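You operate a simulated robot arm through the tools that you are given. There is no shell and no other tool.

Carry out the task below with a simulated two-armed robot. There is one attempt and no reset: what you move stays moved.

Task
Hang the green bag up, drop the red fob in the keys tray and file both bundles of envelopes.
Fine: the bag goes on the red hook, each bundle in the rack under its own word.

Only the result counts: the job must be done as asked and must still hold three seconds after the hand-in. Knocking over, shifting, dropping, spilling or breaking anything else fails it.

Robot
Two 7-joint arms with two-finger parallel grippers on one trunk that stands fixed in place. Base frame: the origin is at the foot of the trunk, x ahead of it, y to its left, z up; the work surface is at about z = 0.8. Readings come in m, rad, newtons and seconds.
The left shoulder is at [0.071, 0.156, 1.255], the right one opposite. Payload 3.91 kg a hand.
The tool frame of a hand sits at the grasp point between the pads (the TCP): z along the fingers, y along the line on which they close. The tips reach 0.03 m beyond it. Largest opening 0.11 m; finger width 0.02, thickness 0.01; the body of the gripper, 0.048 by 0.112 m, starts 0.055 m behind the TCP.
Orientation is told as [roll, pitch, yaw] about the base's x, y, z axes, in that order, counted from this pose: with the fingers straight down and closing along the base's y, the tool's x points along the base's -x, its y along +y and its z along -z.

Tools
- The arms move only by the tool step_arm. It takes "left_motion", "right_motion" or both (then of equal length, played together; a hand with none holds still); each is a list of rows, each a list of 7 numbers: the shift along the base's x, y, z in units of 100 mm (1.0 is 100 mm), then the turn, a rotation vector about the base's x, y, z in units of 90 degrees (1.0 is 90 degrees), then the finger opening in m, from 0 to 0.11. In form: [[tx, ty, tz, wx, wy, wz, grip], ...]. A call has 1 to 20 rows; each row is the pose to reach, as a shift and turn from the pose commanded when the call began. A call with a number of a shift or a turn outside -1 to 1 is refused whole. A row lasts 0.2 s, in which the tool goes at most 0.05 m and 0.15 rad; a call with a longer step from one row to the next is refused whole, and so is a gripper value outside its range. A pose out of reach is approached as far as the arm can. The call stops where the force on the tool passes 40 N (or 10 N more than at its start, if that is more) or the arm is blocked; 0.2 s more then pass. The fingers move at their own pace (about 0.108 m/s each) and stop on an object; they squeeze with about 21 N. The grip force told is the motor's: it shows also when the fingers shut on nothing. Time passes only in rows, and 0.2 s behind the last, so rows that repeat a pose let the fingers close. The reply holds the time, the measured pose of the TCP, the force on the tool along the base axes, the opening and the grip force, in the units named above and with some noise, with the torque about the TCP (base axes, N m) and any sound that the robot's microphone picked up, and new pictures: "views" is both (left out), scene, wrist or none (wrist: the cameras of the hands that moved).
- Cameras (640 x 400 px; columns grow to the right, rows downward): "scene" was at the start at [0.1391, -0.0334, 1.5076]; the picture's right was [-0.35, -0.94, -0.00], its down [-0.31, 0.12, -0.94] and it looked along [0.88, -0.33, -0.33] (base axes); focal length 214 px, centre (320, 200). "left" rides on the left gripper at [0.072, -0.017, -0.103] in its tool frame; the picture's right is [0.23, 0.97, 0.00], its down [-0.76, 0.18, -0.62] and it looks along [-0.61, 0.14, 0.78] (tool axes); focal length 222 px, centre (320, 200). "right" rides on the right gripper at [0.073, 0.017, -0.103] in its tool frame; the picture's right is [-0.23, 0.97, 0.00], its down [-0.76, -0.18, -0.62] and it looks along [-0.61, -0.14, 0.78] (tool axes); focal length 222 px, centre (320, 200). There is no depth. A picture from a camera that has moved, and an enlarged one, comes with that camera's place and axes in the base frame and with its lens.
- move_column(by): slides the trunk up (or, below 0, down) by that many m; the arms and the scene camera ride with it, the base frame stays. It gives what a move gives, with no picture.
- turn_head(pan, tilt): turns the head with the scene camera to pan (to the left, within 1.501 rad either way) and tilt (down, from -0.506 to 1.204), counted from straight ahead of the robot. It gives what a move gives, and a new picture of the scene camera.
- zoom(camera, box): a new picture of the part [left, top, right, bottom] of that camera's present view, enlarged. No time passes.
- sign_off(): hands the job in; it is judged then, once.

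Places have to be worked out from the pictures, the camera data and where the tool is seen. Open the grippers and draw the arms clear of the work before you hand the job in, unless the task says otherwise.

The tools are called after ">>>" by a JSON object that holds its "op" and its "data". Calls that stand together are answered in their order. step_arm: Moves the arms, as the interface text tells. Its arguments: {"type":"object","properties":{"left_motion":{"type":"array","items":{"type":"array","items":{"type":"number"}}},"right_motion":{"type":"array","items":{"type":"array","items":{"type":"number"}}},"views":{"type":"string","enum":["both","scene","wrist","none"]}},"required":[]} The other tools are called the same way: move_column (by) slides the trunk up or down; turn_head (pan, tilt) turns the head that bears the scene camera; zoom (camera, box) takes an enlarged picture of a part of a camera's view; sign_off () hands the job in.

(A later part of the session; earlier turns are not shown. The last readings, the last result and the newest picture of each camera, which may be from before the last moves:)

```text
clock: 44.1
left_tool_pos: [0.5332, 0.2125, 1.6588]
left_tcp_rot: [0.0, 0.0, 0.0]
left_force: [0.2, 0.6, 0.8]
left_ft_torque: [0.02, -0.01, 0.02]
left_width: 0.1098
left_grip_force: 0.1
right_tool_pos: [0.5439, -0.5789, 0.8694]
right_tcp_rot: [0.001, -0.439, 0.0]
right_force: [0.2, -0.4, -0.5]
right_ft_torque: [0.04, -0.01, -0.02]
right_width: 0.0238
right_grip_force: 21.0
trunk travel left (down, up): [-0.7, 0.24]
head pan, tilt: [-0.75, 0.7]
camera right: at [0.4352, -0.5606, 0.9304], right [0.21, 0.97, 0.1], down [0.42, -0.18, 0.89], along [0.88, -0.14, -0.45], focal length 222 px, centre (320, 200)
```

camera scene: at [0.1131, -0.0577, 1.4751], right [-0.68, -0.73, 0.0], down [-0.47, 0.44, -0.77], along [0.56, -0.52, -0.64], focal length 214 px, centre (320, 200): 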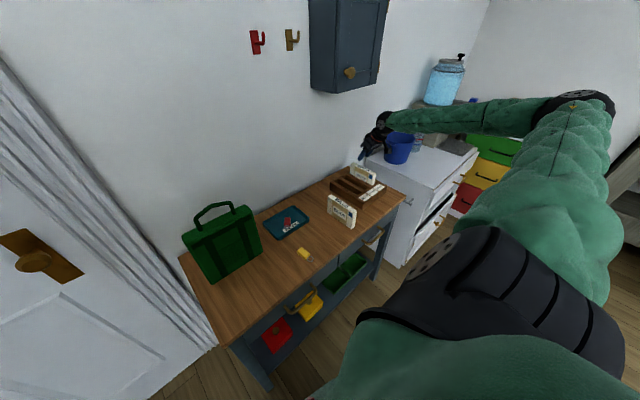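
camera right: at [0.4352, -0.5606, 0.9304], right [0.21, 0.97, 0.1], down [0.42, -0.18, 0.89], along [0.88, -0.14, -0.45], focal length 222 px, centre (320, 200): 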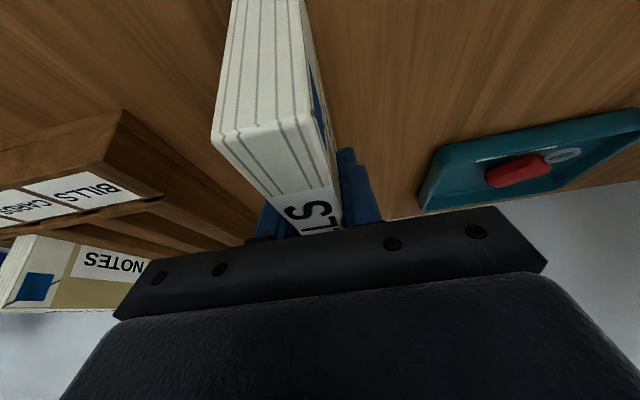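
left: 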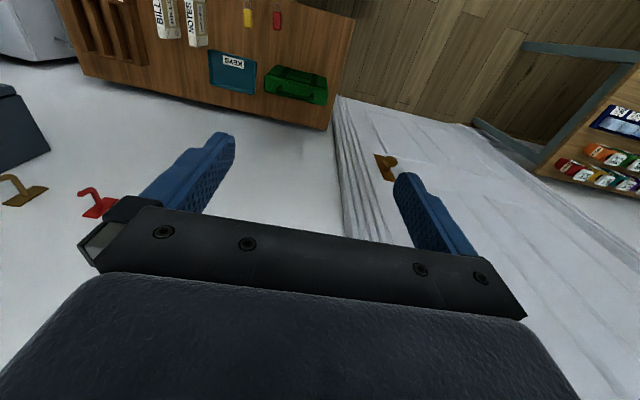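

Gripped (23.8 mm). I lift and carry BILLS over its slot (centre ≈[0.639, −0.734]).

>>> {"op": "step_arm", "data": {"right_motion": [[0, 0, 0.2, 0, 0, 0, 0.0], [0, 0, 0.5, 0, 0, 0, 0.0], [0, 0, 1, 0, 0, 0, 0.0]], "views": "none"}}

>>> {"op": "step_arm", "data": {"right_motion": [[0.2, -0.27, 0, 0, 0, 0, 0.0], [0.4, -0.54, 0, 0, 0, 0, 0.0], [0.6, -0.8, 0, 0, 0, 0, 0.0]], "views": "none"}}

>>> {"op": "step_arm", "data": {"right_motion": [[0.17, -0.35, 0, 0, 0, 0, 0.0], [0.35, -0.75, 0, 0, 0, 0, 0.0], [0.35, -0.75, -0.25, 0, 0, 0, 0.0], [0.35, -0.75, -0.45, 0, 0, 0, 0.0], [0.35, -0.75, -0.45, 0, 0, 0, 0.0]], "views": "both"}}

>>> {"op": "zoom", "data": {"camera": "scene", "box": [340, 165, 390, 203]}}

>>> {"op": "zoom", "data": {"camera": "right", "box": [200, 0, 400, 170]}}

```text
clock: 44.9
left_tool_pos: [0.5322, 0.215, 1.6577]
left_tcp_rot: [-0.003, -0.001, 0.0]
left_force: [0.4, -0.2, -0.1]
left_ft_torque: [-0.01, -0.06, -0.02]
left_width: 0.11
left_grip_force: 0.1
right_tool_pos: [0.5453, -0.575, 0.9665]
right_tcp_rot: [-0.003, -0.441, 0.002]
right_force: [0.4, -0.4, -0.6]
right_ft_torque: [-0.04, 0.0, -0.01]
right_width: 0.0238
right_grip_force: 21.1
trunk travel left (down, up): [-0.7, 0.24]
head pan, tilt: [-0.75, 0.7]
```

```text
clock: 45.7
left_tool_pos: [0.5328, 0.2113, 1.6579]
left_tcp_rot: [0.001, 0.001, -0.003]
left_force: [1.0, 0.9, 0.0]
left_ft_torque: [0.01, -0.01, -0.03]
left_width: 0.1102
left_grip_force: 0.0
right_tool_pos: [0.6089, -0.658, 0.9638]
right_tcp_rot: [0.002, -0.441, 0.0]
right_force: [0.7, -0.1, -1.7]
right_ft_torque: [0.02, -0.03, 0.02]
right_width: 0.0236
right_grip_force: 21.1
trunk travel left (down, up): [-0.7, 0.24]
head pan, tilt: [-0.75, 0.7]
```

```text
clock: 46.9
left_tool_pos: [0.5328, 0.2118, 1.6573]
left_tcp_rot: [0.0, -0.001, -0.002]
left_force: [0.6, -0.3, -0.3]
left_ft_torque: [-0.02, 0.01, 0.02]
left_width: 0.1101
left_grip_force: 0.0
right_tool_pos: [0.639, -0.7346, 0.9251]
right_tcp_rot: [0.0, -0.439, 0.0]
right_force: [0.9, -0.2, -1.5]
right_ft_torque: [-0.04, 0.01, 0.02]
right_width: 0.0237
right_grip_force: 21.1
trunk travel left (down, up): [-0.7, 0.24]
head pan, tilt: [-0.75, 0.7]
camera scene: at [0.1136, -0.0584, 1.4751], right [-0.68, -0.73, 0.0], down [-0.47, 0.44, -0.76], along [0.56, -0.52, -0.64], focal length 214 px, centre (320, 200)
camera right: at [0.5295, -0.7163, 0.9867], right [0.21, 0.97, 0.1], down [0.42, -0.18, 0.89], along [0.88, -0.14, -0.45], focal length 222 px, centre (320, 200)
```

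scene: 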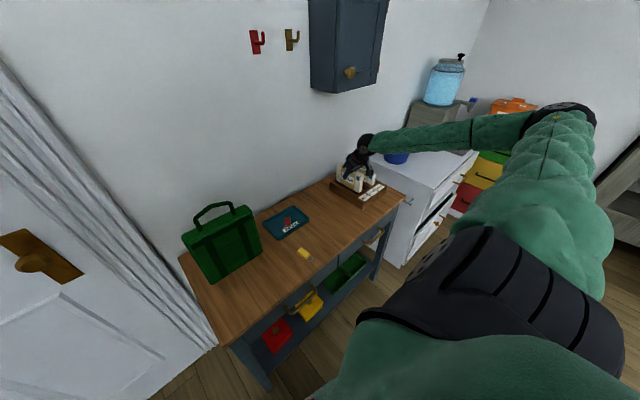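
right: 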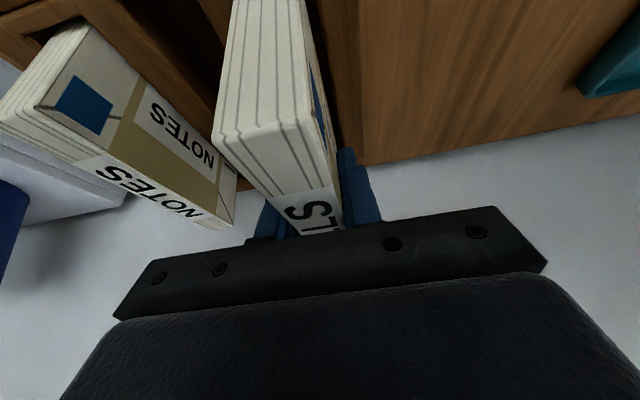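

```text
10.53 times, centred on (365, 184) of scene
camera zoom: at [0.1136, -0.0584, 1.4751], right [-0.68, -0.73, 0.0], down [-0.47, 0.44, -0.76], along [0.56, -0.52, -0.64], focal length 2258 px, centre (-154, 368)
```

zoom: 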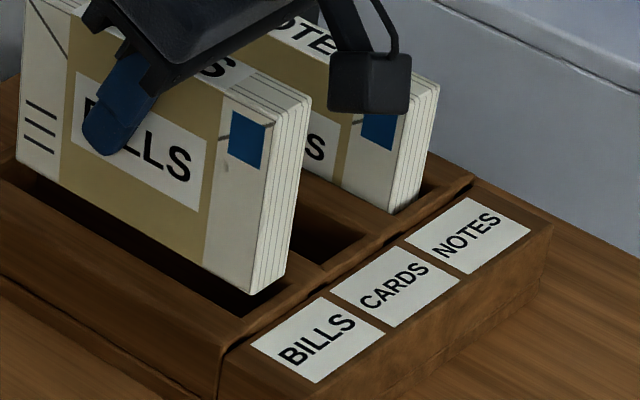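

```text
2.35 times, centred on (300, 85) of right
camera zoom: at [0.5295, -0.7163, 0.9867], right [0.21, 0.97, 0.1], down [0.42, -0.18, 0.89], along [0.88, -0.14, -0.45], focal length 523 px, centre (367, 471)
```

zoom: 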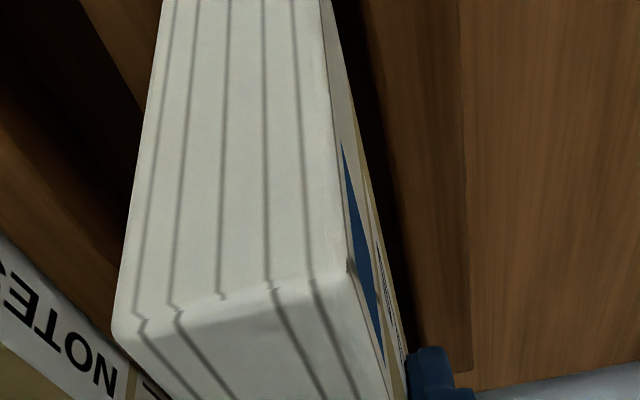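

BILLS hangs over its slot, centred within about 1–2 mm in both views. I shift +1 mm in y and lower gently.

>>> {"op": "step_arm", "data": {"right_motion": [[0, 0.01, 0, 0, 0, 0, 0.0], [0, 0.01, -0.06, 0, 0, 0, 0.0], [0, 0.01, -0.12, 0, 0, 0, 0.0], [0, 0.01, -0.18, 0, 0, 0, 0.0]], "views": "none"}}

>>> {"op": "zoom", "data": {"camera": "scene", "box": [340, 165, 390, 203]}}

```text
clock: 47.9
left_tool_pos: [0.5334, 0.2132, 1.6567]
left_tcp_rot: [0.0, 0.0, 0.0]
left_force: [-0.1, -0.6, -0.1]
left_ft_torque: [0.03, 0.01, 0.01]
left_width: 0.1099
left_grip_force: 0.1
right_tool_pos: [0.6381, -0.7325, 0.9067]
right_tcp_rot: [0.001, -0.443, -0.001]
right_force: [7.0, 1.7, 11.5]
right_ft_torque: [0.08, 0.54, -0.08]
right_width: 0.0235
right_grip_force: 21.1
trunk travel left (down, up): [-0.7, 0.24]
head pan, tilt: [-0.75, 0.7]
```

```text
10.53 times, centred on (365, 184) of scene
camera zoom: at [0.1141, -0.0577, 1.4753], right [-0.68, -0.73, 0.0], down [-0.47, 0.44, -0.76], along [0.56, -0.52, -0.64], focal length 2258 px, centre (-154, 368)
```

zoom: 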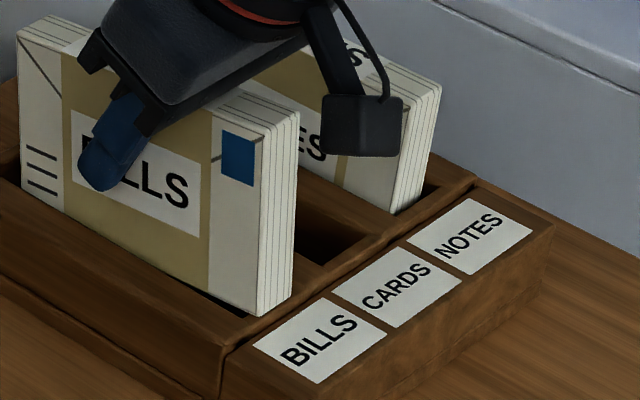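

There is contact: 13 N at the near end (torque about +y), so the bundle's near edge is catching the near rim of the slot. I lift back up, and will shift +4.5 mm in x.

>>> {"op": "step_arm", "data": {"right_motion": [[0, 0, 0.1, 0, 0, 0, 0.0], [0, 0, 0.2, 0, 0, 0, 0.0], [0.045, 0, 0.2, 0, 0, 0, 0.0], [0.045, 0, 0.2, 0, 0, 0, 0.0]], "views": "wrist"}}

>>> {"op": "zoom", "data": {"camera": "scene", "box": [340, 165, 390, 203]}}

```text
clock: 48.9
left_tool_pos: [0.5332, 0.2139, 1.6575]
left_tcp_rot: [0.0, 0.0, -0.002]
left_force: [-0.4, 0.2, -0.7]
left_ft_torque: [0.06, 0.0, -0.01]
left_width: 0.1099
left_grip_force: 0.1
right_tool_pos: [0.644, -0.7313, 0.9243]
right_tcp_rot: [0.001, -0.441, 0.0]
right_force: [-0.4, 0.3, -1.6]
right_ft_torque: [-0.01, 0.01, 0.04]
right_width: 0.0235
right_grip_force: 20.9
trunk travel left (down, up): [-0.7, 0.24]
head pan, tilt: [-0.75, 0.7]
camera right: at [0.5336, -0.7147, 0.9862], right [0.21, 0.97, 0.1], down [0.42, -0.18, 0.89], along [0.88, -0.14, -0.45], focal length 222 px, centre (320, 200)
```

right: 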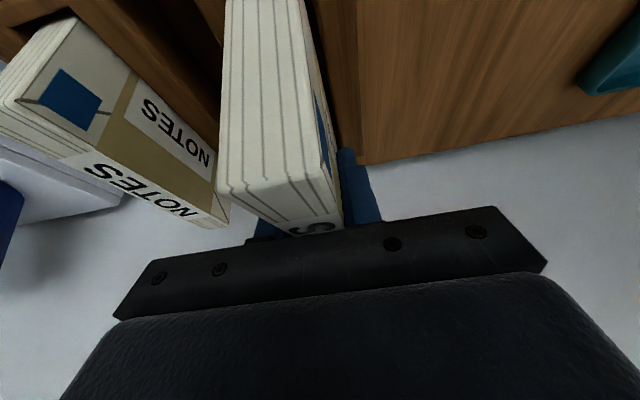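

```text
10.53 times, centred on (365, 184) of scene
camera zoom: at [0.1137, -0.0585, 1.4751], right [-0.68, -0.73, 0.0], down [-0.47, 0.44, -0.76], along [0.56, -0.52, -0.64], focal length 2258 px, centre (-154, 368)
```

zoom: 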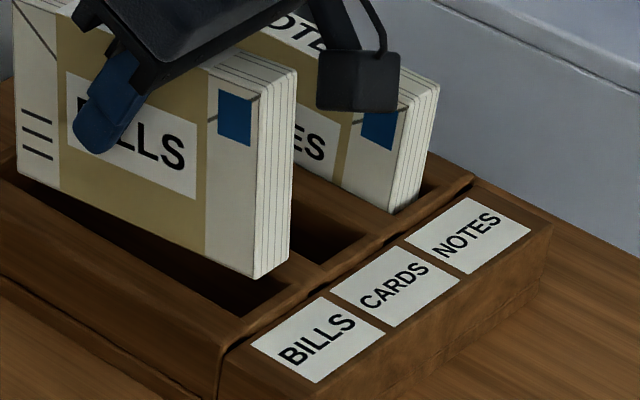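

The rack is unmoved, but the bundle tipped about 7° in the grip (near end up). I rotate the hand −6.9° about y to level the bundle, add 1.5 mm in x, and look again.

>>> {"op": "step_arm", "data": {"right_motion": [[0.01, 0, 0.05, 0, -0.04, 0, 0.0], [0.015, 0, 0.05, 0, -0.077, 0, 0.0], [0.015, 0, 0.05, 0, -0.077, 0, 0.0]], "views": "wrist"}}

>>> {"op": "zoom", "data": {"camera": "scene", "box": [340, 165, 390, 203]}}

```text
clock: 49.7
left_tool_pos: [0.5322, 0.213, 1.6581]
left_tcp_rot: [0.0, 0.0, -0.001]
left_force: [-0.5, 0.6, 0.6]
left_ft_torque: [-0.02, 0.04, 0.0]
left_width: 0.1099
left_grip_force: 0.2
right_tool_pos: [0.6438, -0.7321, 0.9284]
right_tcp_rot: [-0.001, -0.559, -0.001]
right_force: [-0.7, -0.9, -1.3]
right_ft_torque: [0.01, 0.01, -0.02]
right_width: 0.0239
right_grip_force: 21.1
trunk travel left (down, up): [-0.7, 0.24]
head pan, tilt: [-0.75, 0.7]
camera right: at [0.5283, -0.7143, 0.977], right [0.19, 0.97, 0.12], down [0.31, -0.18, 0.93], along [0.93, -0.14, -0.34], focal length 222 px, centre (320, 200)
```

right: 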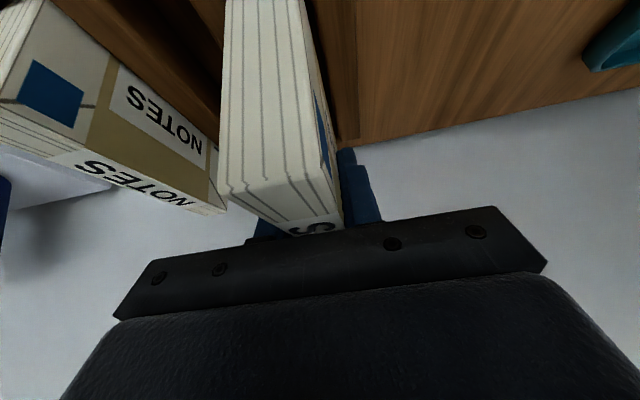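

```text
10.53 times, centred on (365, 184) of scene
camera zoom: at [0.1142, -0.0587, 1.4751], right [-0.68, -0.73, 0.0], down [-0.47, 0.44, -0.76], along [0.56, -0.52, -0.64], focal length 2258 px, centre (-154, 368)
```

zoom: 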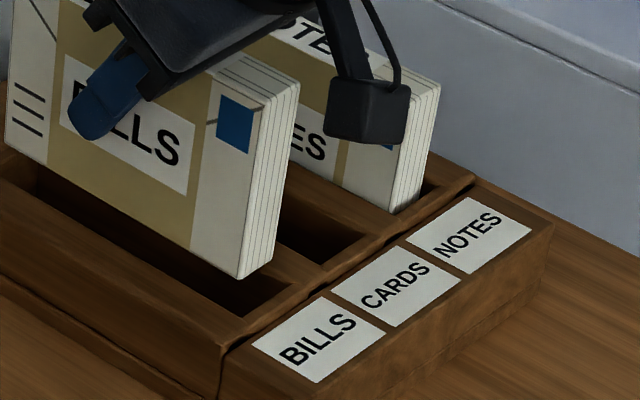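

The bundle is nearly level again. I zoom tighter on the near end of the BILLS slot to see what it caught on.

>>> {"op": "zoom", "data": {"camera": "scene", "box": [350, 184, 378, 202]}}

>>> {"op": "zoom", "data": {"camera": "scene", "box": [328, 168, 356, 186]}}

>>> {"op": "zoom", "data": {"camera": "right", "box": [180, 0, 380, 120]}}

```text
16.00 times, centred on (364, 193) of scene
camera zoom: at [0.1142, -0.0587, 1.4751], right [-0.68, -0.73, 0.0], down [-0.47, 0.44, -0.76], along [0.56, -0.52, -0.64], focal length 3432 px, centre (-384, 312)
```

zoom: 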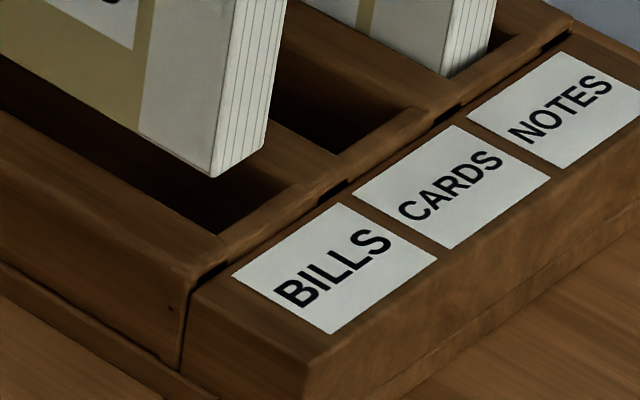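

```text
16.00 times, centred on (342, 177) of scene
camera zoom: at [0.1142, -0.0587, 1.4751], right [-0.68, -0.73, 0.0], down [-0.47, 0.44, -0.76], along [0.56, -0.52, -0.64], focal length 3432 px, centre (-32, 568)
```

zoom: 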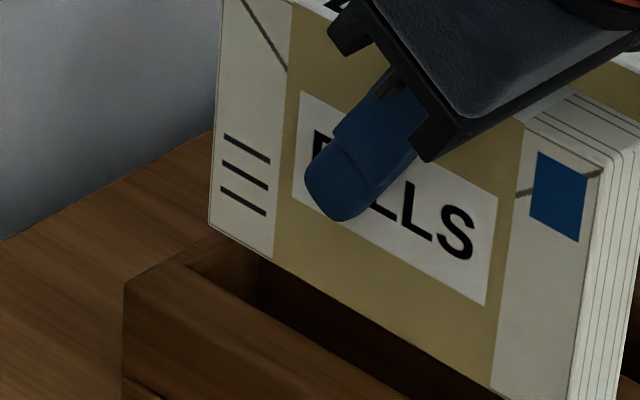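

```text
3.20 times, centred on (280, 60) of right
camera zoom: at [0.5283, -0.7143, 0.977], right [0.19, 0.97, 0.12], down [0.31, -0.18, 0.93], along [0.93, -0.14, -0.34], focal length 711 px, centre (448, 648)
```

zoom: 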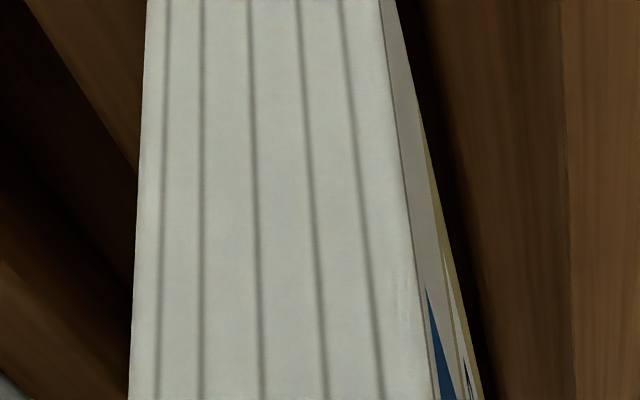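

Measured against the slot, the bundle has ~7 mm near gap and ~3 mm far gap, well within in y. I shift −1.5 mm in x, level the last degree, and lower 22 mm to test.

>>> {"op": "step_arm", "data": {"right_motion": [[-0.015, 0, 0, 0, -0.014, 0, 0.0], [-0.015, 0, -0.06, 0, -0.014, 0, 0.0], [-0.015, 0, -0.12, 0, -0.014, 0, 0.0], [-0.015, 0, -0.17, 0, -0.014, 0, 0.0], [-0.015, 0, -0.22, 0, -0.014, 0, 0.0]], "views": "none"}}

>>> {"op": "zoom", "data": {"camera": "scene", "box": [340, 165, 390, 203]}}

```text
clock: 50.9
left_tool_pos: [0.5333, 0.2121, 1.6588]
left_tcp_rot: [0.001, 0.0, -0.001]
left_force: [0.0, -0.7, 0.3]
left_ft_torque: [-0.05, 0.01, 0.03]
left_width: 0.1097
left_grip_force: 0.1
right_tool_pos: [0.642, -0.7336, 0.9074]
right_tcp_rot: [0.0, -0.583, 0.0]
right_force: [0.1, -0.3, -1.0]
right_ft_torque: [0.03, -0.02, -0.02]
right_width: 0.0237
right_grip_force: 20.6
trunk travel left (down, up): [-0.7, 0.24]
head pan, tilt: [-0.75, 0.7]
```

```text
10.53 times, centred on (365, 184) of scene
camera zoom: at [0.1141, -0.0588, 1.4751], right [-0.68, -0.73, 0.0], down [-0.47, 0.44, -0.76], along [0.56, -0.52, -0.64], focal length 2258 px, centre (-154, 368)
```

zoom: 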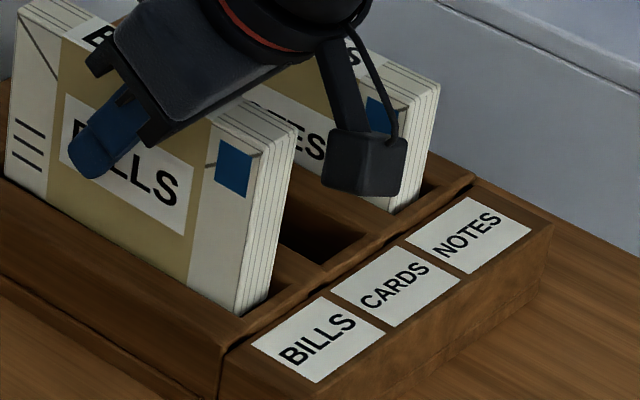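

No contact force and the bundle is entering the BILLS slot cleanly. I lower the remaining 22 mm.

>>> {"op": "step_arm", "data": {"right_motion": [[0, 0, -0.06, 0, 0, 0, 0.0], [0, 0, -0.12, 0, 0, 0, 0.0], [0, 0, -0.17, 0, 0, 0, 0.0], [0, 0, -0.22, 0, 0, 0, 0.0]], "views": "none"}}

>>> {"op": "zoom", "data": {"camera": "scene", "box": [340, 165, 390, 203]}}

```text
clock: 51.9
left_tool_pos: [0.5338, 0.2118, 1.6588]
left_tcp_rot: [0.0, 0.002, 0.0]
left_force: [0.2, 0.0, 0.1]
left_ft_torque: [0.0, -0.01, 0.03]
left_width: 0.1101
left_grip_force: 0.0
right_tool_pos: [0.6428, -0.7328, 0.8854]
right_tcp_rot: [0.0, -0.583, 0.0]
right_force: [-0.2, 1.0, -1.0]
right_ft_torque: [0.0, -0.06, -0.01]
right_width: 0.0238
right_grip_force: 20.8
trunk travel left (down, up): [-0.7, 0.24]
head pan, tilt: [-0.75, 0.7]
```

```text
10.53 times, centred on (365, 184) of scene
camera zoom: at [0.1141, -0.0588, 1.4751], right [-0.68, -0.73, 0.0], down [-0.47, 0.44, -0.76], along [0.56, -0.52, -0.64], focal length 2258 px, centre (-154, 368)
```

zoom: 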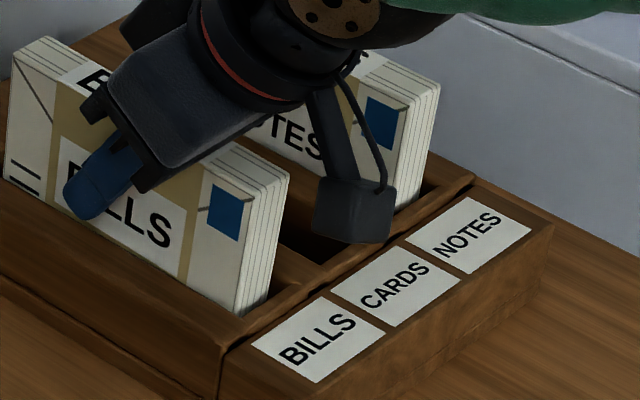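

It is seated in the slot with no load. I release and withdraw straight up.

>>> {"op": "step_arm", "data": {"right_motion": [[0, 0, 0, 0, 0, 0, 0.03], [0, 0, 0, 0, 0, 0, 0.045], [0, 0, 0, 0, 0, 0, 0.045], [0, 0, 0.2, 0, 0, 0, 0.045], [0, 0, 0.6, 0, 0, 0, 0.045], [0, 0, 1, 0, 0, 0, 0.045]], "views": "both"}}

>>> {"op": "zoom", "data": {"camera": "scene", "box": [325, 150, 400, 225]}}

```text
clock: 53.3
left_tool_pos: [0.5317, 0.2125, 1.657]
left_tcp_rot: [0.0, -0.001, 0.0]
left_force: [0.3, 0.5, -0.5]
left_ft_torque: [-0.03, -0.02, 0.0]
left_width: 0.1099
left_grip_force: 0.1
right_tool_pos: [0.6433, -0.7323, 0.9875]
right_tcp_rot: [-0.002, -0.583, 0.0]
right_force: [-0.7, 0.5, -0.4]
right_ft_torque: [-0.02, 0.02, 0.02]
right_width: 0.0451
right_grip_force: 0.1
trunk travel left (down, up): [-0.7, 0.24]
head pan, tilt: [-0.75, 0.7]
camera scene: at [0.1133, -0.0575, 1.4751], right [-0.68, -0.73, 0.0], down [-0.47, 0.44, -0.77], along [0.56, -0.52, -0.64], focal length 214 px, centre (320, 200)
camera right: at [0.5261, -0.7142, 1.0333], right [0.19, 0.97, 0.12], down [0.29, -0.18, 0.94], along [0.94, -0.14, -0.32], focal length 222 px, centre (320, 200)
```

scene: 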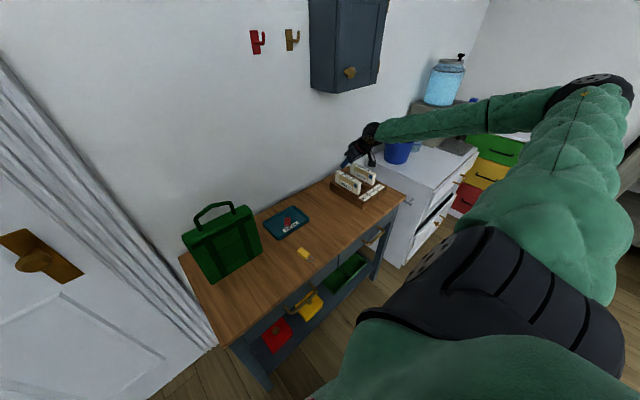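
right: 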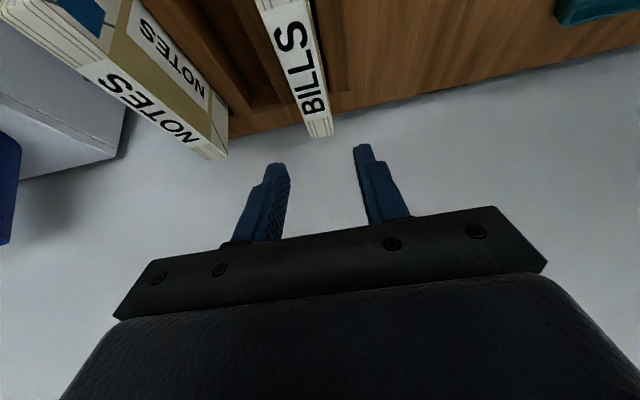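

```text
5.33 times, centred on (362, 188) of scene
camera zoom: at [0.1133, -0.0575, 1.4751], right [-0.68, -0.73, 0.0], down [-0.47, 0.44, -0.77], along [0.56, -0.52, -0.64], focal length 1144 px, centre (93, 267)
```

zoom: 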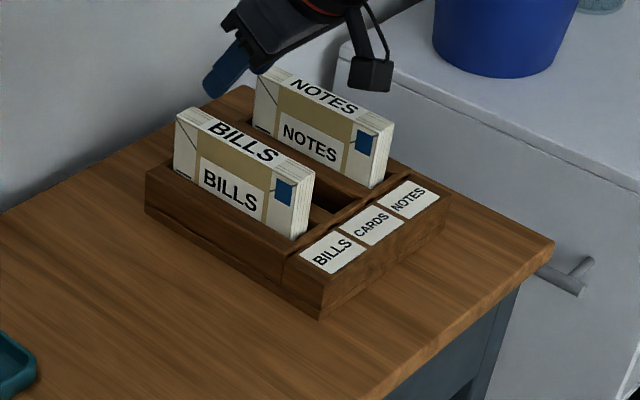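

Both bundles are filed under their words, and the rack has not moved. Now the bag: I bring the hand back and up while pitching it to point straight forward (fingers along +x).

>>> {"op": "step_arm", "data": {"right_motion": [[-0.07, 0.1, 0.25, 0, 0, 0, 0.05], [-0.15, 0.25, 0.5, 0, 0, 0, 0.05], [-0.22, 0.4, 0.75, 0, 0, 0, 0.05], [-0.3, 0.6, 1, 0, 0, 0, 0.05]], "views": "none"}}

>>> {"op": "step_arm", "data": {"right_motion": [[-0.15, 0.25, 0.15, 0, -0.075, 0, 0.05], [-0.3, 0.5, 0.3, 0, -0.15, 0, 0.05], [-0.45, 0.75, 0.45, 0, -0.225, 0, 0.05], [-0.6, 1, 0.6, 0, -0.3, 0, 0.05]], "views": "none"}}

>>> {"op": "step_arm", "data": {"right_motion": [[-0.15, 0.25, 0.12, 0, -0.082, 0, 0.05], [-0.3, 0.5, 0.25, 0, -0.164, 0, 0.05], [-0.45, 0.75, 0.37, 0, -0.246, 0, 0.05], [-0.6, 1, 0.5, 0, -0.329, 0, 0.05]], "views": "both"}}

```text
clock: 54.3
left_tool_pos: [0.5318, 0.2134, 1.6576]
left_tcp_rot: [0.0, 0.001, -0.001]
left_force: [-0.4, 0.0, -0.1]
left_ft_torque: [-0.02, -0.02, 0.0]
left_width: 0.11
left_grip_force: 0.2
right_tool_pos: [0.61, -0.6718, 1.0878]
right_tcp_rot: [-0.001, -0.583, 0.002]
right_force: [-0.4, -0.3, 0.0]
right_ft_torque: [-0.03, -0.04, 0.0]
right_width: 0.0502
right_grip_force: 0.2
trunk travel left (down, up): [-0.7, 0.24]
head pan, tilt: [-0.75, 0.7]
```

```text
clock: 55.3
left_tool_pos: [0.5295, 0.2138, 1.657]
left_tcp_rot: [0.0, 0.0, 0.0]
left_force: [1.2, -0.5, 0.6]
left_ft_torque: [-0.02, 0.01, 0.01]
left_width: 0.1099
left_grip_force: 0.0
right_tool_pos: [0.5534, -0.5703, 1.146]
right_tcp_rot: [0.0, -1.058, 0.002]
right_force: [-0.7, 0.4, -0.6]
right_ft_torque: [0.01, 0.02, 0.0]
right_width: 0.0501
right_grip_force: 0.0
trunk travel left (down, up): [-0.7, 0.24]
head pan, tilt: [-0.75, 0.7]
```

```text
clock: 56.3
left_tool_pos: [0.5314, 0.2127, 1.6582]
left_tcp_rot: [-0.001, 0.0, -0.002]
left_force: [-0.1, 0.5, 0.0]
left_ft_torque: [0.04, -0.02, 0.03]
left_width: 0.11
left_grip_force: 0.1
right_tool_pos: [0.5363, -0.5181, 1.1876]
right_tcp_rot: [2.627, -1.567, -2.626]
right_force: [1.4, -1.1, -0.3]
right_ft_torque: [0.0, -0.03, 0.0]
right_width: 0.0499
right_grip_force: 0.1
right hand out of reach, approached as far as the arm can: row 2, 3, 4
trunk travel left (down, up): [-0.7, 0.24]
head pan, tilt: [-0.75, 0.7]
camera scene: at [0.1132, -0.0589, 1.4752], right [-0.68, -0.73, 0.0], down [-0.47, 0.44, -0.76], along [0.56, -0.52, -0.64], focal length 214 px, centre (320, 200)
camera right: at [0.4334, -0.5, 1.1144], right [0.0, 0.97, 0.23], down [-0.62, -0.18, 0.76], along [0.78, -0.14, 0.61], focal length 222 px, centre (320, 200)
```

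scene: 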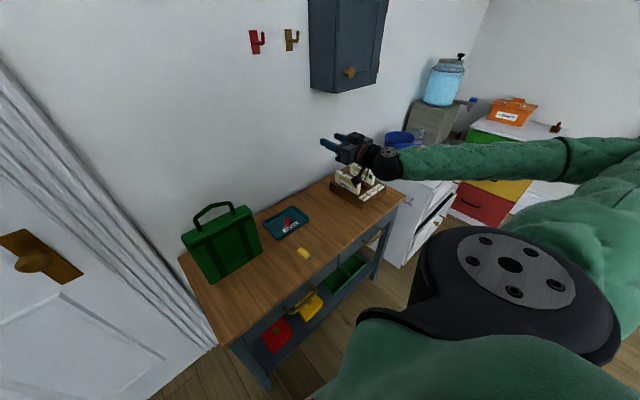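
right: 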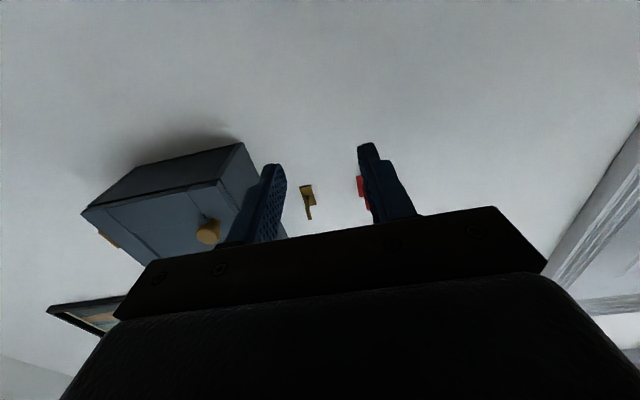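

The forward-pointing pose is too close to the shoulder here. Raising the trunk 0.2 m gives the arm room (and suits the hook height as well), so I do that.

>>> {"op": "move_column", "data": {"by": 0.2}}

```text
clock: 58.4
left_tool_pos: [0.5326, 0.2133, 1.8566]
left_tcp_rot: [0.0, 0.0, -0.001]
left_force: [0.7, -0.3, -0.5]
left_ft_torque: [0.02, 0.03, 0.05]
left_width: 0.1097
left_grip_force: 0.0
right_tool_pos: [0.5373, -0.5178, 1.3872]
right_tcp_rot: [-1.951, -1.571, 1.951]
right_force: [0.1, -0.7, 0.8]
right_ft_torque: [0.01, -0.01, 0.02]
right_width: 0.0498
right_grip_force: 0.0
trunk travel left (down, up): [-0.9, 0.04]
head pan, tilt: [-0.75, 0.7]
```

The hand rode up with the trunk. I move down 10 cm and see where the commanded pose now stands.

>>> {"op": "step_arm", "data": {"right_motion": [[0, 0, -0.33, 0, 0, 0, 0.05], [0, 0, -0.66, 0, 0, 0, 0.05], [0, 0, -1, 0, 0, 0, 0.05], [0, 0, -1, 0, 0, 0, 0.05]], "views": "scene"}}

```text
clock: 59.4
left_tool_pos: [0.5318, 0.2128, 1.858]
left_tcp_rot: [0.0, 0.0, -0.002]
left_force: [-0.1, 0.0, -1.2]
left_ft_torque: [-0.02, 0.02, -0.01]
left_width: 0.1101
left_grip_force: 0.1
right_tool_pos: [0.5377, -0.5166, 1.2869]
right_tcp_rot: [-2.148, -1.57, 2.148]
right_force: [0.1, -1.1, -0.5]
right_ft_torque: [0.02, -0.03, -0.01]
right_width: 0.0503
right_grip_force: 0.0
trunk travel left (down, up): [-0.9, 0.04]
head pan, tilt: [-0.75, 0.7]
camera scene: at [0.1136, -0.0583, 1.6751], right [-0.68, -0.73, 0.0], down [-0.47, 0.44, -0.76], along [0.56, -0.52, -0.64], focal length 214 px, centre (320, 200)
```

scene: 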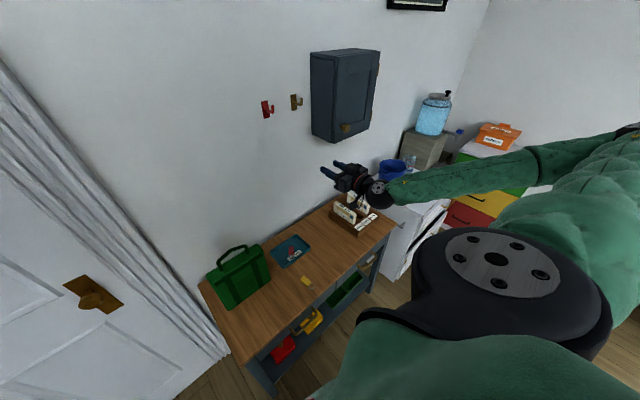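

The commanded pose now equals the measured one. I go on down and toward the bag, adding the roll about x (−69° in two parts) that matches the right slope of the handle.

>>> {"op": "step_arm", "data": {"right_motion": [[0, 0.2, -0.25, 0, 0, 0, 0.05], [0, 0.4, -0.5, 0, 0, 0, 0.05], [0, 0.6, -0.7, 0, 0, 0, 0.05], [0, 0.8, -0.9, 0, 0, 0, 0.05]], "views": "none"}}

>>> {"op": "step_arm", "data": {"right_motion": [[0, 0.15, -0.05, -0.076, 0, 0, 0.05], [0, 0.3, -0.1, -0.153, 0, 0, 0.05], [0, 0.45, -0.15, -0.23, 0, 0, 0.05], [0, 0.6, -0.2, -0.306, 0, 0, 0.05], [0, 0.75, -0.25, -0.383, 0, 0, 0.05]], "views": "both"}}

```text
clock: 60.4
left_tool_pos: [0.5352, 0.2124, 1.8562]
left_tcp_rot: [0.001, 0.002, -0.002]
left_force: [0.0, 0.4, -0.3]
left_ft_torque: [0.0, 0.02, -0.02]
left_width: 0.1101
left_grip_force: 0.0
right_tool_pos: [0.5366, -0.4399, 1.1982]
right_tcp_rot: [-0.146, -1.569, 0.145]
right_force: [-0.1, 0.4, 1.3]
right_ft_torque: [0.01, 0.0, 0.01]
right_width: 0.0498
right_grip_force: 0.1
trunk travel left (down, up): [-0.9, 0.04]
head pan, tilt: [-0.75, 0.7]
```

```text
clock: 61.6
left_tool_pos: [0.5331, 0.2132, 1.8573]
left_tcp_rot: [-0.001, 0.002, -0.001]
left_force: [0.1, 0.5, 0.1]
left_ft_torque: [0.02, -0.01, -0.01]
left_width: 0.1101
left_grip_force: 0.0
right_tool_pos: [0.5365, -0.3611, 1.1718]
right_tcp_rot: [-1.568, -0.968, 1.568]
right_force: [-0.3, 0.4, 0.0]
right_ft_torque: [0.0, 0.01, 0.02]
right_width: 0.0501
right_grip_force: 0.0
trunk travel left (down, up): [-0.9, 0.04]
head pan, tilt: [-0.75, 0.7]
camera scene: at [0.1147, -0.0584, 1.6751], right [-0.68, -0.73, 0.0], down [-0.47, 0.44, -0.76], along [0.56, -0.52, -0.64], focal length 214 px, centre (320, 200)
camera right: at [0.4328, -0.3883, 1.1019], right [0.0, 0.93, -0.37], down [-0.62, 0.29, 0.73], along [0.78, 0.23, 0.58], focal length 222 px, centre (320, 200)
```

scene: 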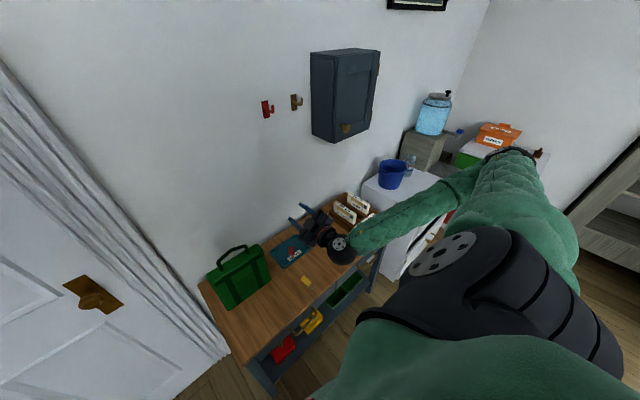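
right: 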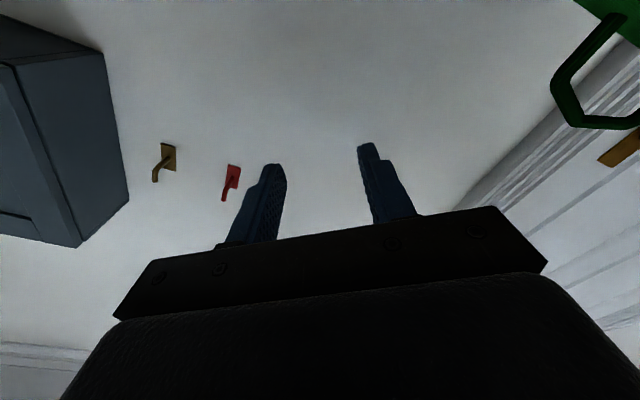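

The roll follows well. I complete the roll to −69° and approach the pre-grasp in front of the handle's right slope.

>>> {"op": "step_arm", "data": {"right_motion": [[0, 0.2, -0.06, -0.076, 0, 0, 0.05], [0, 0.4, -0.12, -0.153, 0, 0, 0.05], [0, 0.6, -0.18, -0.23, 0, 0, 0.05], [0, 0.8, -0.24, -0.306, 0, 0, 0.05], [0, 1, -0.3, -0.383, 0, 0, 0.05]], "views": "none"}}

>>> {"op": "step_arm", "data": {"right_motion": [[0, 0.3, -0.2, 0, 0, 0, 0.05], [0, 0.6, -0.4, 0, 0, 0, 0.05], [0, 0.93, -0.65, 0, 0, 0, 0.05]], "views": "both"}}

```text
clock: 62.8
left_tool_pos: [0.5342, 0.214, 1.857]
left_tcp_rot: [0.0, 0.0, -0.002]
left_force: [0.1, 0.0, 0.2]
left_ft_torque: [-0.04, 0.02, 0.01]
left_width: 0.1101
left_grip_force: 0.1
right_tool_pos: [0.5378, -0.262, 1.1439]
right_tcp_rot: [-1.572, -0.364, 1.57]
right_force: [-0.5, -1.0, -0.9]
right_ft_torque: [-0.01, 0.01, 0.01]
right_width: 0.05
right_grip_force: 0.0
trunk travel left (down, up): [-0.9, 0.04]
head pan, tilt: [-0.75, 0.7]
```

```text
clock: 63.6
left_tool_pos: [0.5314, 0.2146, 1.8587]
left_tcp_rot: [0.0, 0.0, -0.001]
left_force: [0.4, -0.8, -0.7]
left_ft_torque: [0.0, -0.01, -0.03]
left_width: 0.1104
left_grip_force: 0.0
right_tool_pos: [0.5354, -0.1718, 1.0791]
right_tcp_rot: [-1.571, -0.367, 1.57]
right_force: [-0.6, 0.0, 0.2]
right_ft_torque: [0.01, 0.02, -0.02]
right_width: 0.0499
right_grip_force: 0.0
trunk travel left (down, up): [-0.9, 0.04]
head pan, tilt: [-0.75, 0.7]
camera scene: at [0.1129, -0.0574, 1.6754], right [-0.68, -0.73, 0.0], down [-0.47, 0.44, -0.77], along [0.56, -0.52, -0.64], focal length 214 px, centre (320, 200)
camera right: at [0.4313, -0.2323, 1.0369], right [0.0, 0.56, -0.83], down [-0.62, 0.65, 0.44], along [0.78, 0.52, 0.35], focal length 222 px, centre (320, 200)
```

scene: 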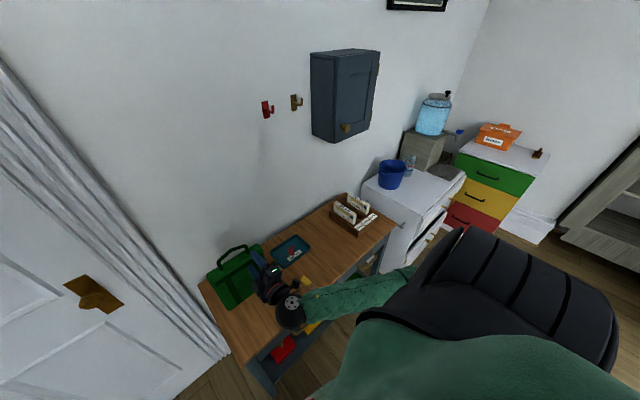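
right: 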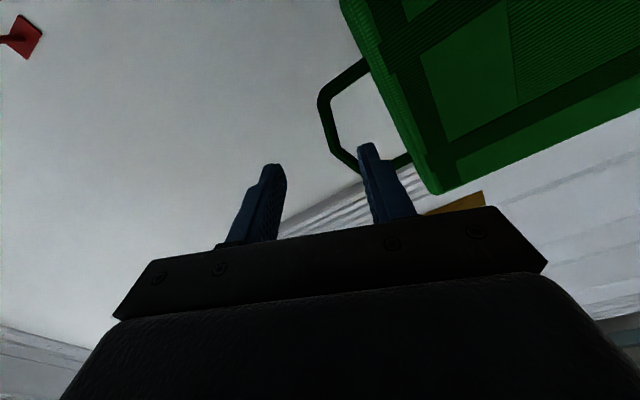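

The hand is rolled to match the slope; the handle's right slope runs from (y −0.187, z 1.065) to the peak (−0.143, 1.081) at x≈0.64. I correct a few mm and advance 5 cm.

>>> {"op": "step_arm", "data": {"right_motion": [[0, 0.03, -0.085, 0, 0, 0, 0.05], [0.25, 0.03, -0.085, 0, 0, 0, 0.05], [0.5, 0.03, -0.085, 0, 0, 0, 0.05], [0.5, 0.03, -0.085, 0, 0, 0, 0.05]], "views": "both"}}

>>> {"op": "zoom", "data": {"camera": "scene", "box": [190, 225, 310, 335]}}

```text
clock: 64.6
left_tool_pos: [0.5328, 0.2128, 1.8581]
left_tcp_rot: [-0.001, 0.0, -0.002]
left_force: [0.3, -0.6, -0.1]
left_ft_torque: [0.0, 0.02, -0.01]
left_width: 0.1099
left_grip_force: 0.0
right_tool_pos: [0.5877, -0.1667, 1.0711]
right_tcp_rot: [-1.571, -0.366, 1.569]
right_force: [-0.8, -0.3, -0.6]
right_ft_torque: [-0.01, 0.0, 0.0]
right_width: 0.0501
right_grip_force: 0.1
trunk travel left (down, up): [-0.9, 0.04]
head pan, tilt: [-0.75, 0.7]
camera scene: at [0.1134, -0.0586, 1.6751], right [-0.68, -0.73, 0.0], down [-0.47, 0.44, -0.76], along [0.56, -0.52, -0.64], focal length 214 px, centre (320, 200)
camera right: at [0.4842, -0.2275, 1.0288], right [0.0, 0.56, -0.83], down [-0.62, 0.65, 0.44], along [0.78, 0.52, 0.35], focal length 222 px, centre (320, 200)
```

scene: 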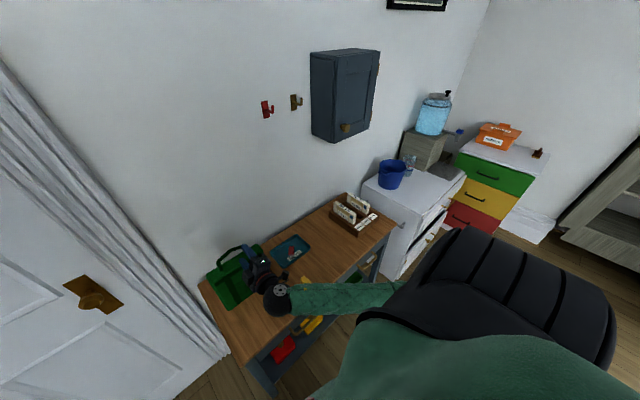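
right: 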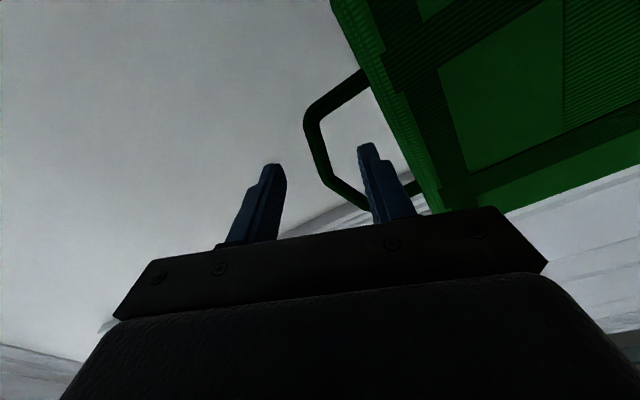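

```text
3.64 times, centred on (250, 280) of scene
camera zoom: at [0.1134, -0.0586, 1.6751], right [-0.68, -0.73, 0.0], down [-0.47, 0.44, -0.76], along [0.56, -0.52, -0.64], focal length 780 px, centre (574, -91)
```

zoom: 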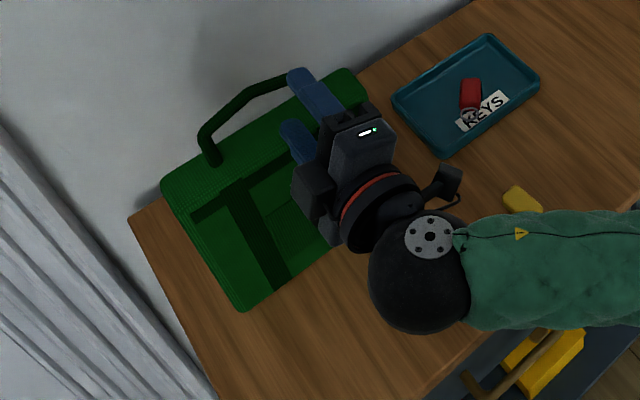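

The slope of the handle passes midway between the two fingertips. I advance the last 4 cm (with +1.5 mm up) so the bar lies about 15 mm beyond the grasp point.

>>> {"op": "step_arm", "data": {"right_motion": [[0.15, 0, 0.015, 0, 0, 0, 0.05], [0.3, 0, 0.015, 0, 0, 0, 0.05], [0.41, 0, 0.015, 0, 0, 0, 0.05], [0.41, 0, 0.015, 0, 0, 0, 0.05]], "views": "both"}}

>>> {"op": "zoom", "data": {"camera": "scene", "box": [200, 235, 300, 310]}}

>>> {"op": "zoom", "data": {"camera": "right", "box": [220, 60, 460, 230]}}

```text
clock: 65.6
left_tool_pos: [0.5332, 0.2125, 1.8576]
left_tcp_rot: [0.001, 0.0, 0.001]
left_force: [0.1, 0.2, 0.1]
left_ft_torque: [-0.03, 0.0, -0.02]
left_width: 0.1098
left_grip_force: 0.0
right_tool_pos: [0.6291, -0.1673, 1.0706]
right_tcp_rot: [-1.57, -0.367, 1.57]
right_force: [0.0, 0.0, 0.0]
right_ft_torque: [0.03, 0.04, 0.02]
right_width: 0.05
right_grip_force: 0.1
trunk travel left (down, up): [-0.9, 0.04]
head pan, tilt: [-0.75, 0.7]
camera scene: at [0.114, -0.0582, 1.6751], right [-0.68, -0.73, 0.0], down [-0.47, 0.44, -0.76], along [0.56, -0.52, -0.64], focal length 214 px, centre (320, 200)
camera right: at [0.5259, -0.2284, 1.0284], right [0.0, 0.56, -0.83], down [-0.62, 0.65, 0.44], along [0.78, 0.52, 0.35], focal length 222 px, centre (320, 200)
```

scene: 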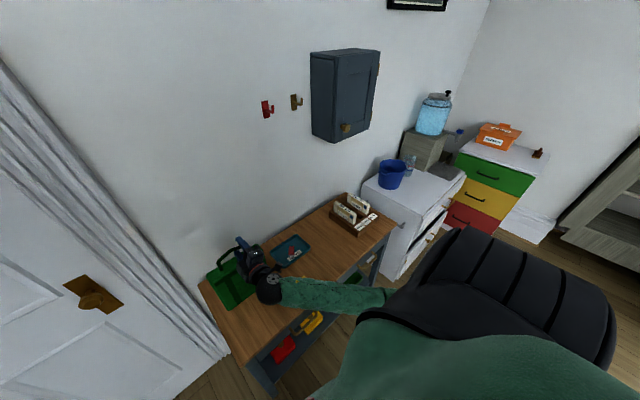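
right: 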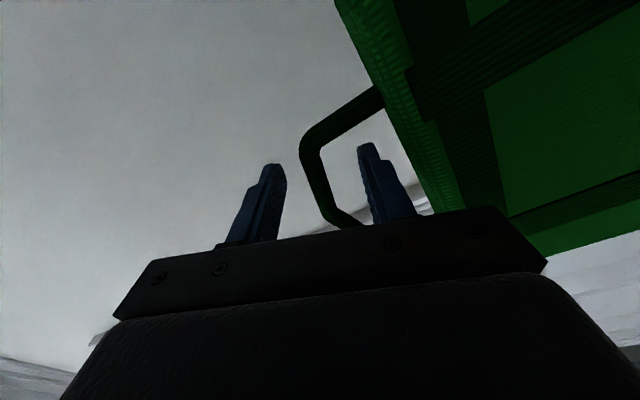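

```text
5.33 times, centred on (250, 272) of scene
camera zoom: at [0.114, -0.0582, 1.6751], right [-0.68, -0.73, 0.0], down [-0.47, 0.44, -0.76], along [0.56, -0.52, -0.64], focal length 1144 px, centre (693, -187)
```

zoom: 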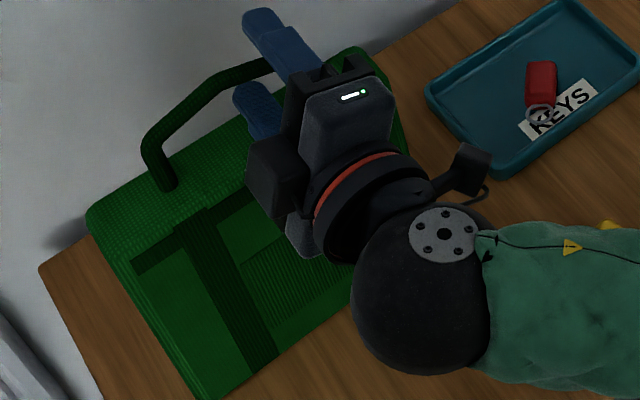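

```text
2.35 times, centred on (340, 145) of right
camera zoom: at [0.5259, -0.2284, 1.0284], right [0.0, 0.56, -0.83], down [-0.62, 0.65, 0.44], along [0.78, 0.52, 0.35], focal length 523 px, centre (273, 329)
```

zoom: 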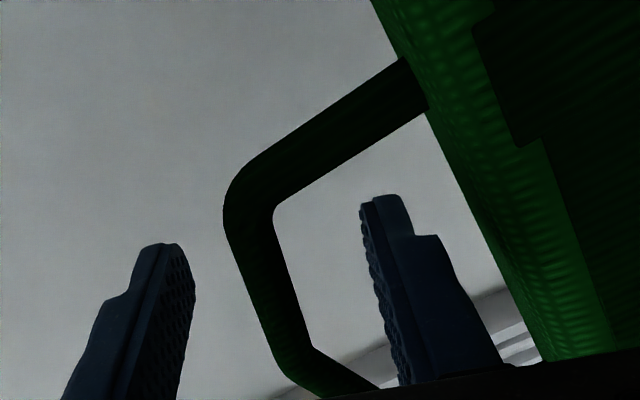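

The bar lies between the fingers, 10 mm beyond the grasp point. I back off 4 mm for later wall clearance and close on the handle.

>>> {"op": "step_arm", "data": {"right_motion": [[-0.04, 0, 0, 0, 0, 0, 0.05], [-0.04, 0, 0, 0, 0, 0, 0.03], [-0.04, 0, 0, 0, 0, 0, 0.01], [-0.04, 0, 0, 0, 0, 0, 0.0], [-0.04, 0, 0, 0, 0, 0, 0.0]], "views": "both"}}

>>> {"op": "zoom", "data": {"camera": "right", "box": [220, 60, 460, 230]}}

```text
clock: 66.8
left_tool_pos: [0.5318, 0.2132, 1.8583]
left_tcp_rot: [0.0, -0.001, -0.002]
left_force: [0.8, 0.3, -0.6]
left_ft_torque: [0.06, 0.02, 0.0]
left_width: 0.1098
left_grip_force: 0.1
right_tool_pos: [0.6248, -0.1679, 1.0715]
right_tcp_rot: [-1.574, -0.366, 1.57]
right_force: [1.3, -1.1, 10.8]
right_ft_torque: [-0.43, -0.18, -0.01]
right_width: 0.0115
right_grip_force: 21.4
trunk travel left (down, up): [-0.9, 0.04]
head pan, tilt: [-0.75, 0.7]
camera scene: at [0.1131, -0.058, 1.6753], right [-0.68, -0.73, 0.0], down [-0.47, 0.44, -0.77], along [0.56, -0.52, -0.64], focal length 214 px, centre (320, 200)
camera right: at [0.5214, -0.229, 1.0289], right [0.0, 0.56, -0.83], down [-0.62, 0.65, 0.44], along [0.78, 0.52, 0.35], focal length 222 px, centre (320, 200)
```

scene: 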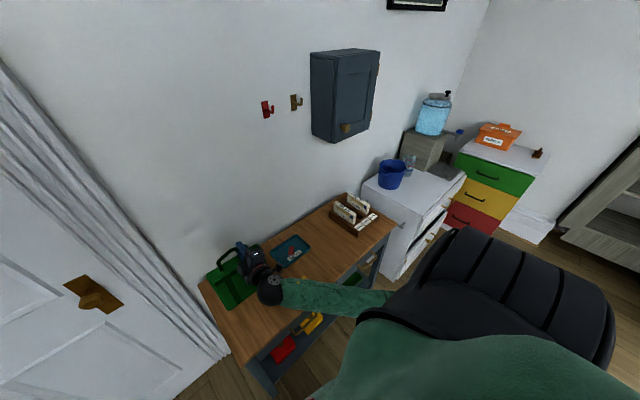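
right: 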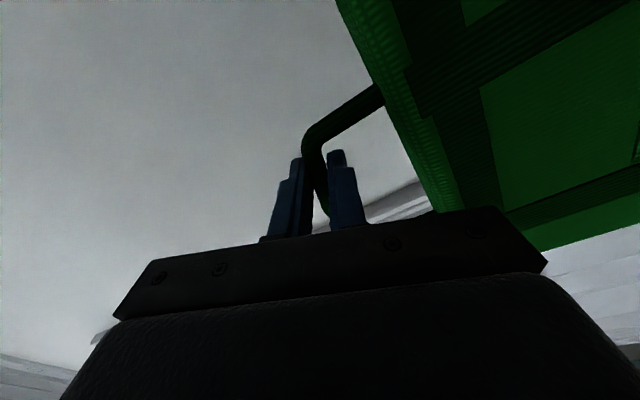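

```text
2.35 times, centred on (340, 145) of right
camera zoom: at [0.5214, -0.229, 1.0289], right [0.0, 0.56, -0.83], down [-0.62, 0.65, 0.44], along [0.78, 0.52, 0.35], focal length 523 px, centre (273, 329)
```

zoom: 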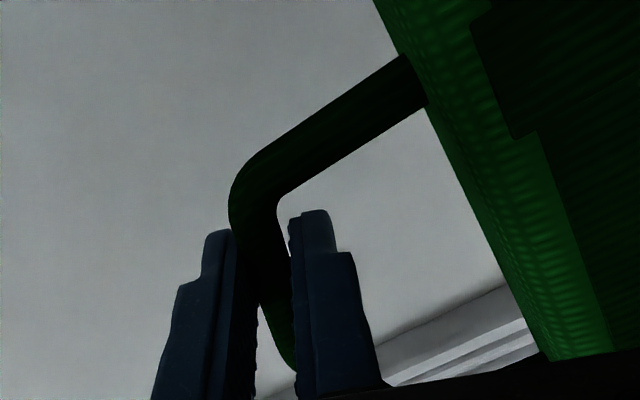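

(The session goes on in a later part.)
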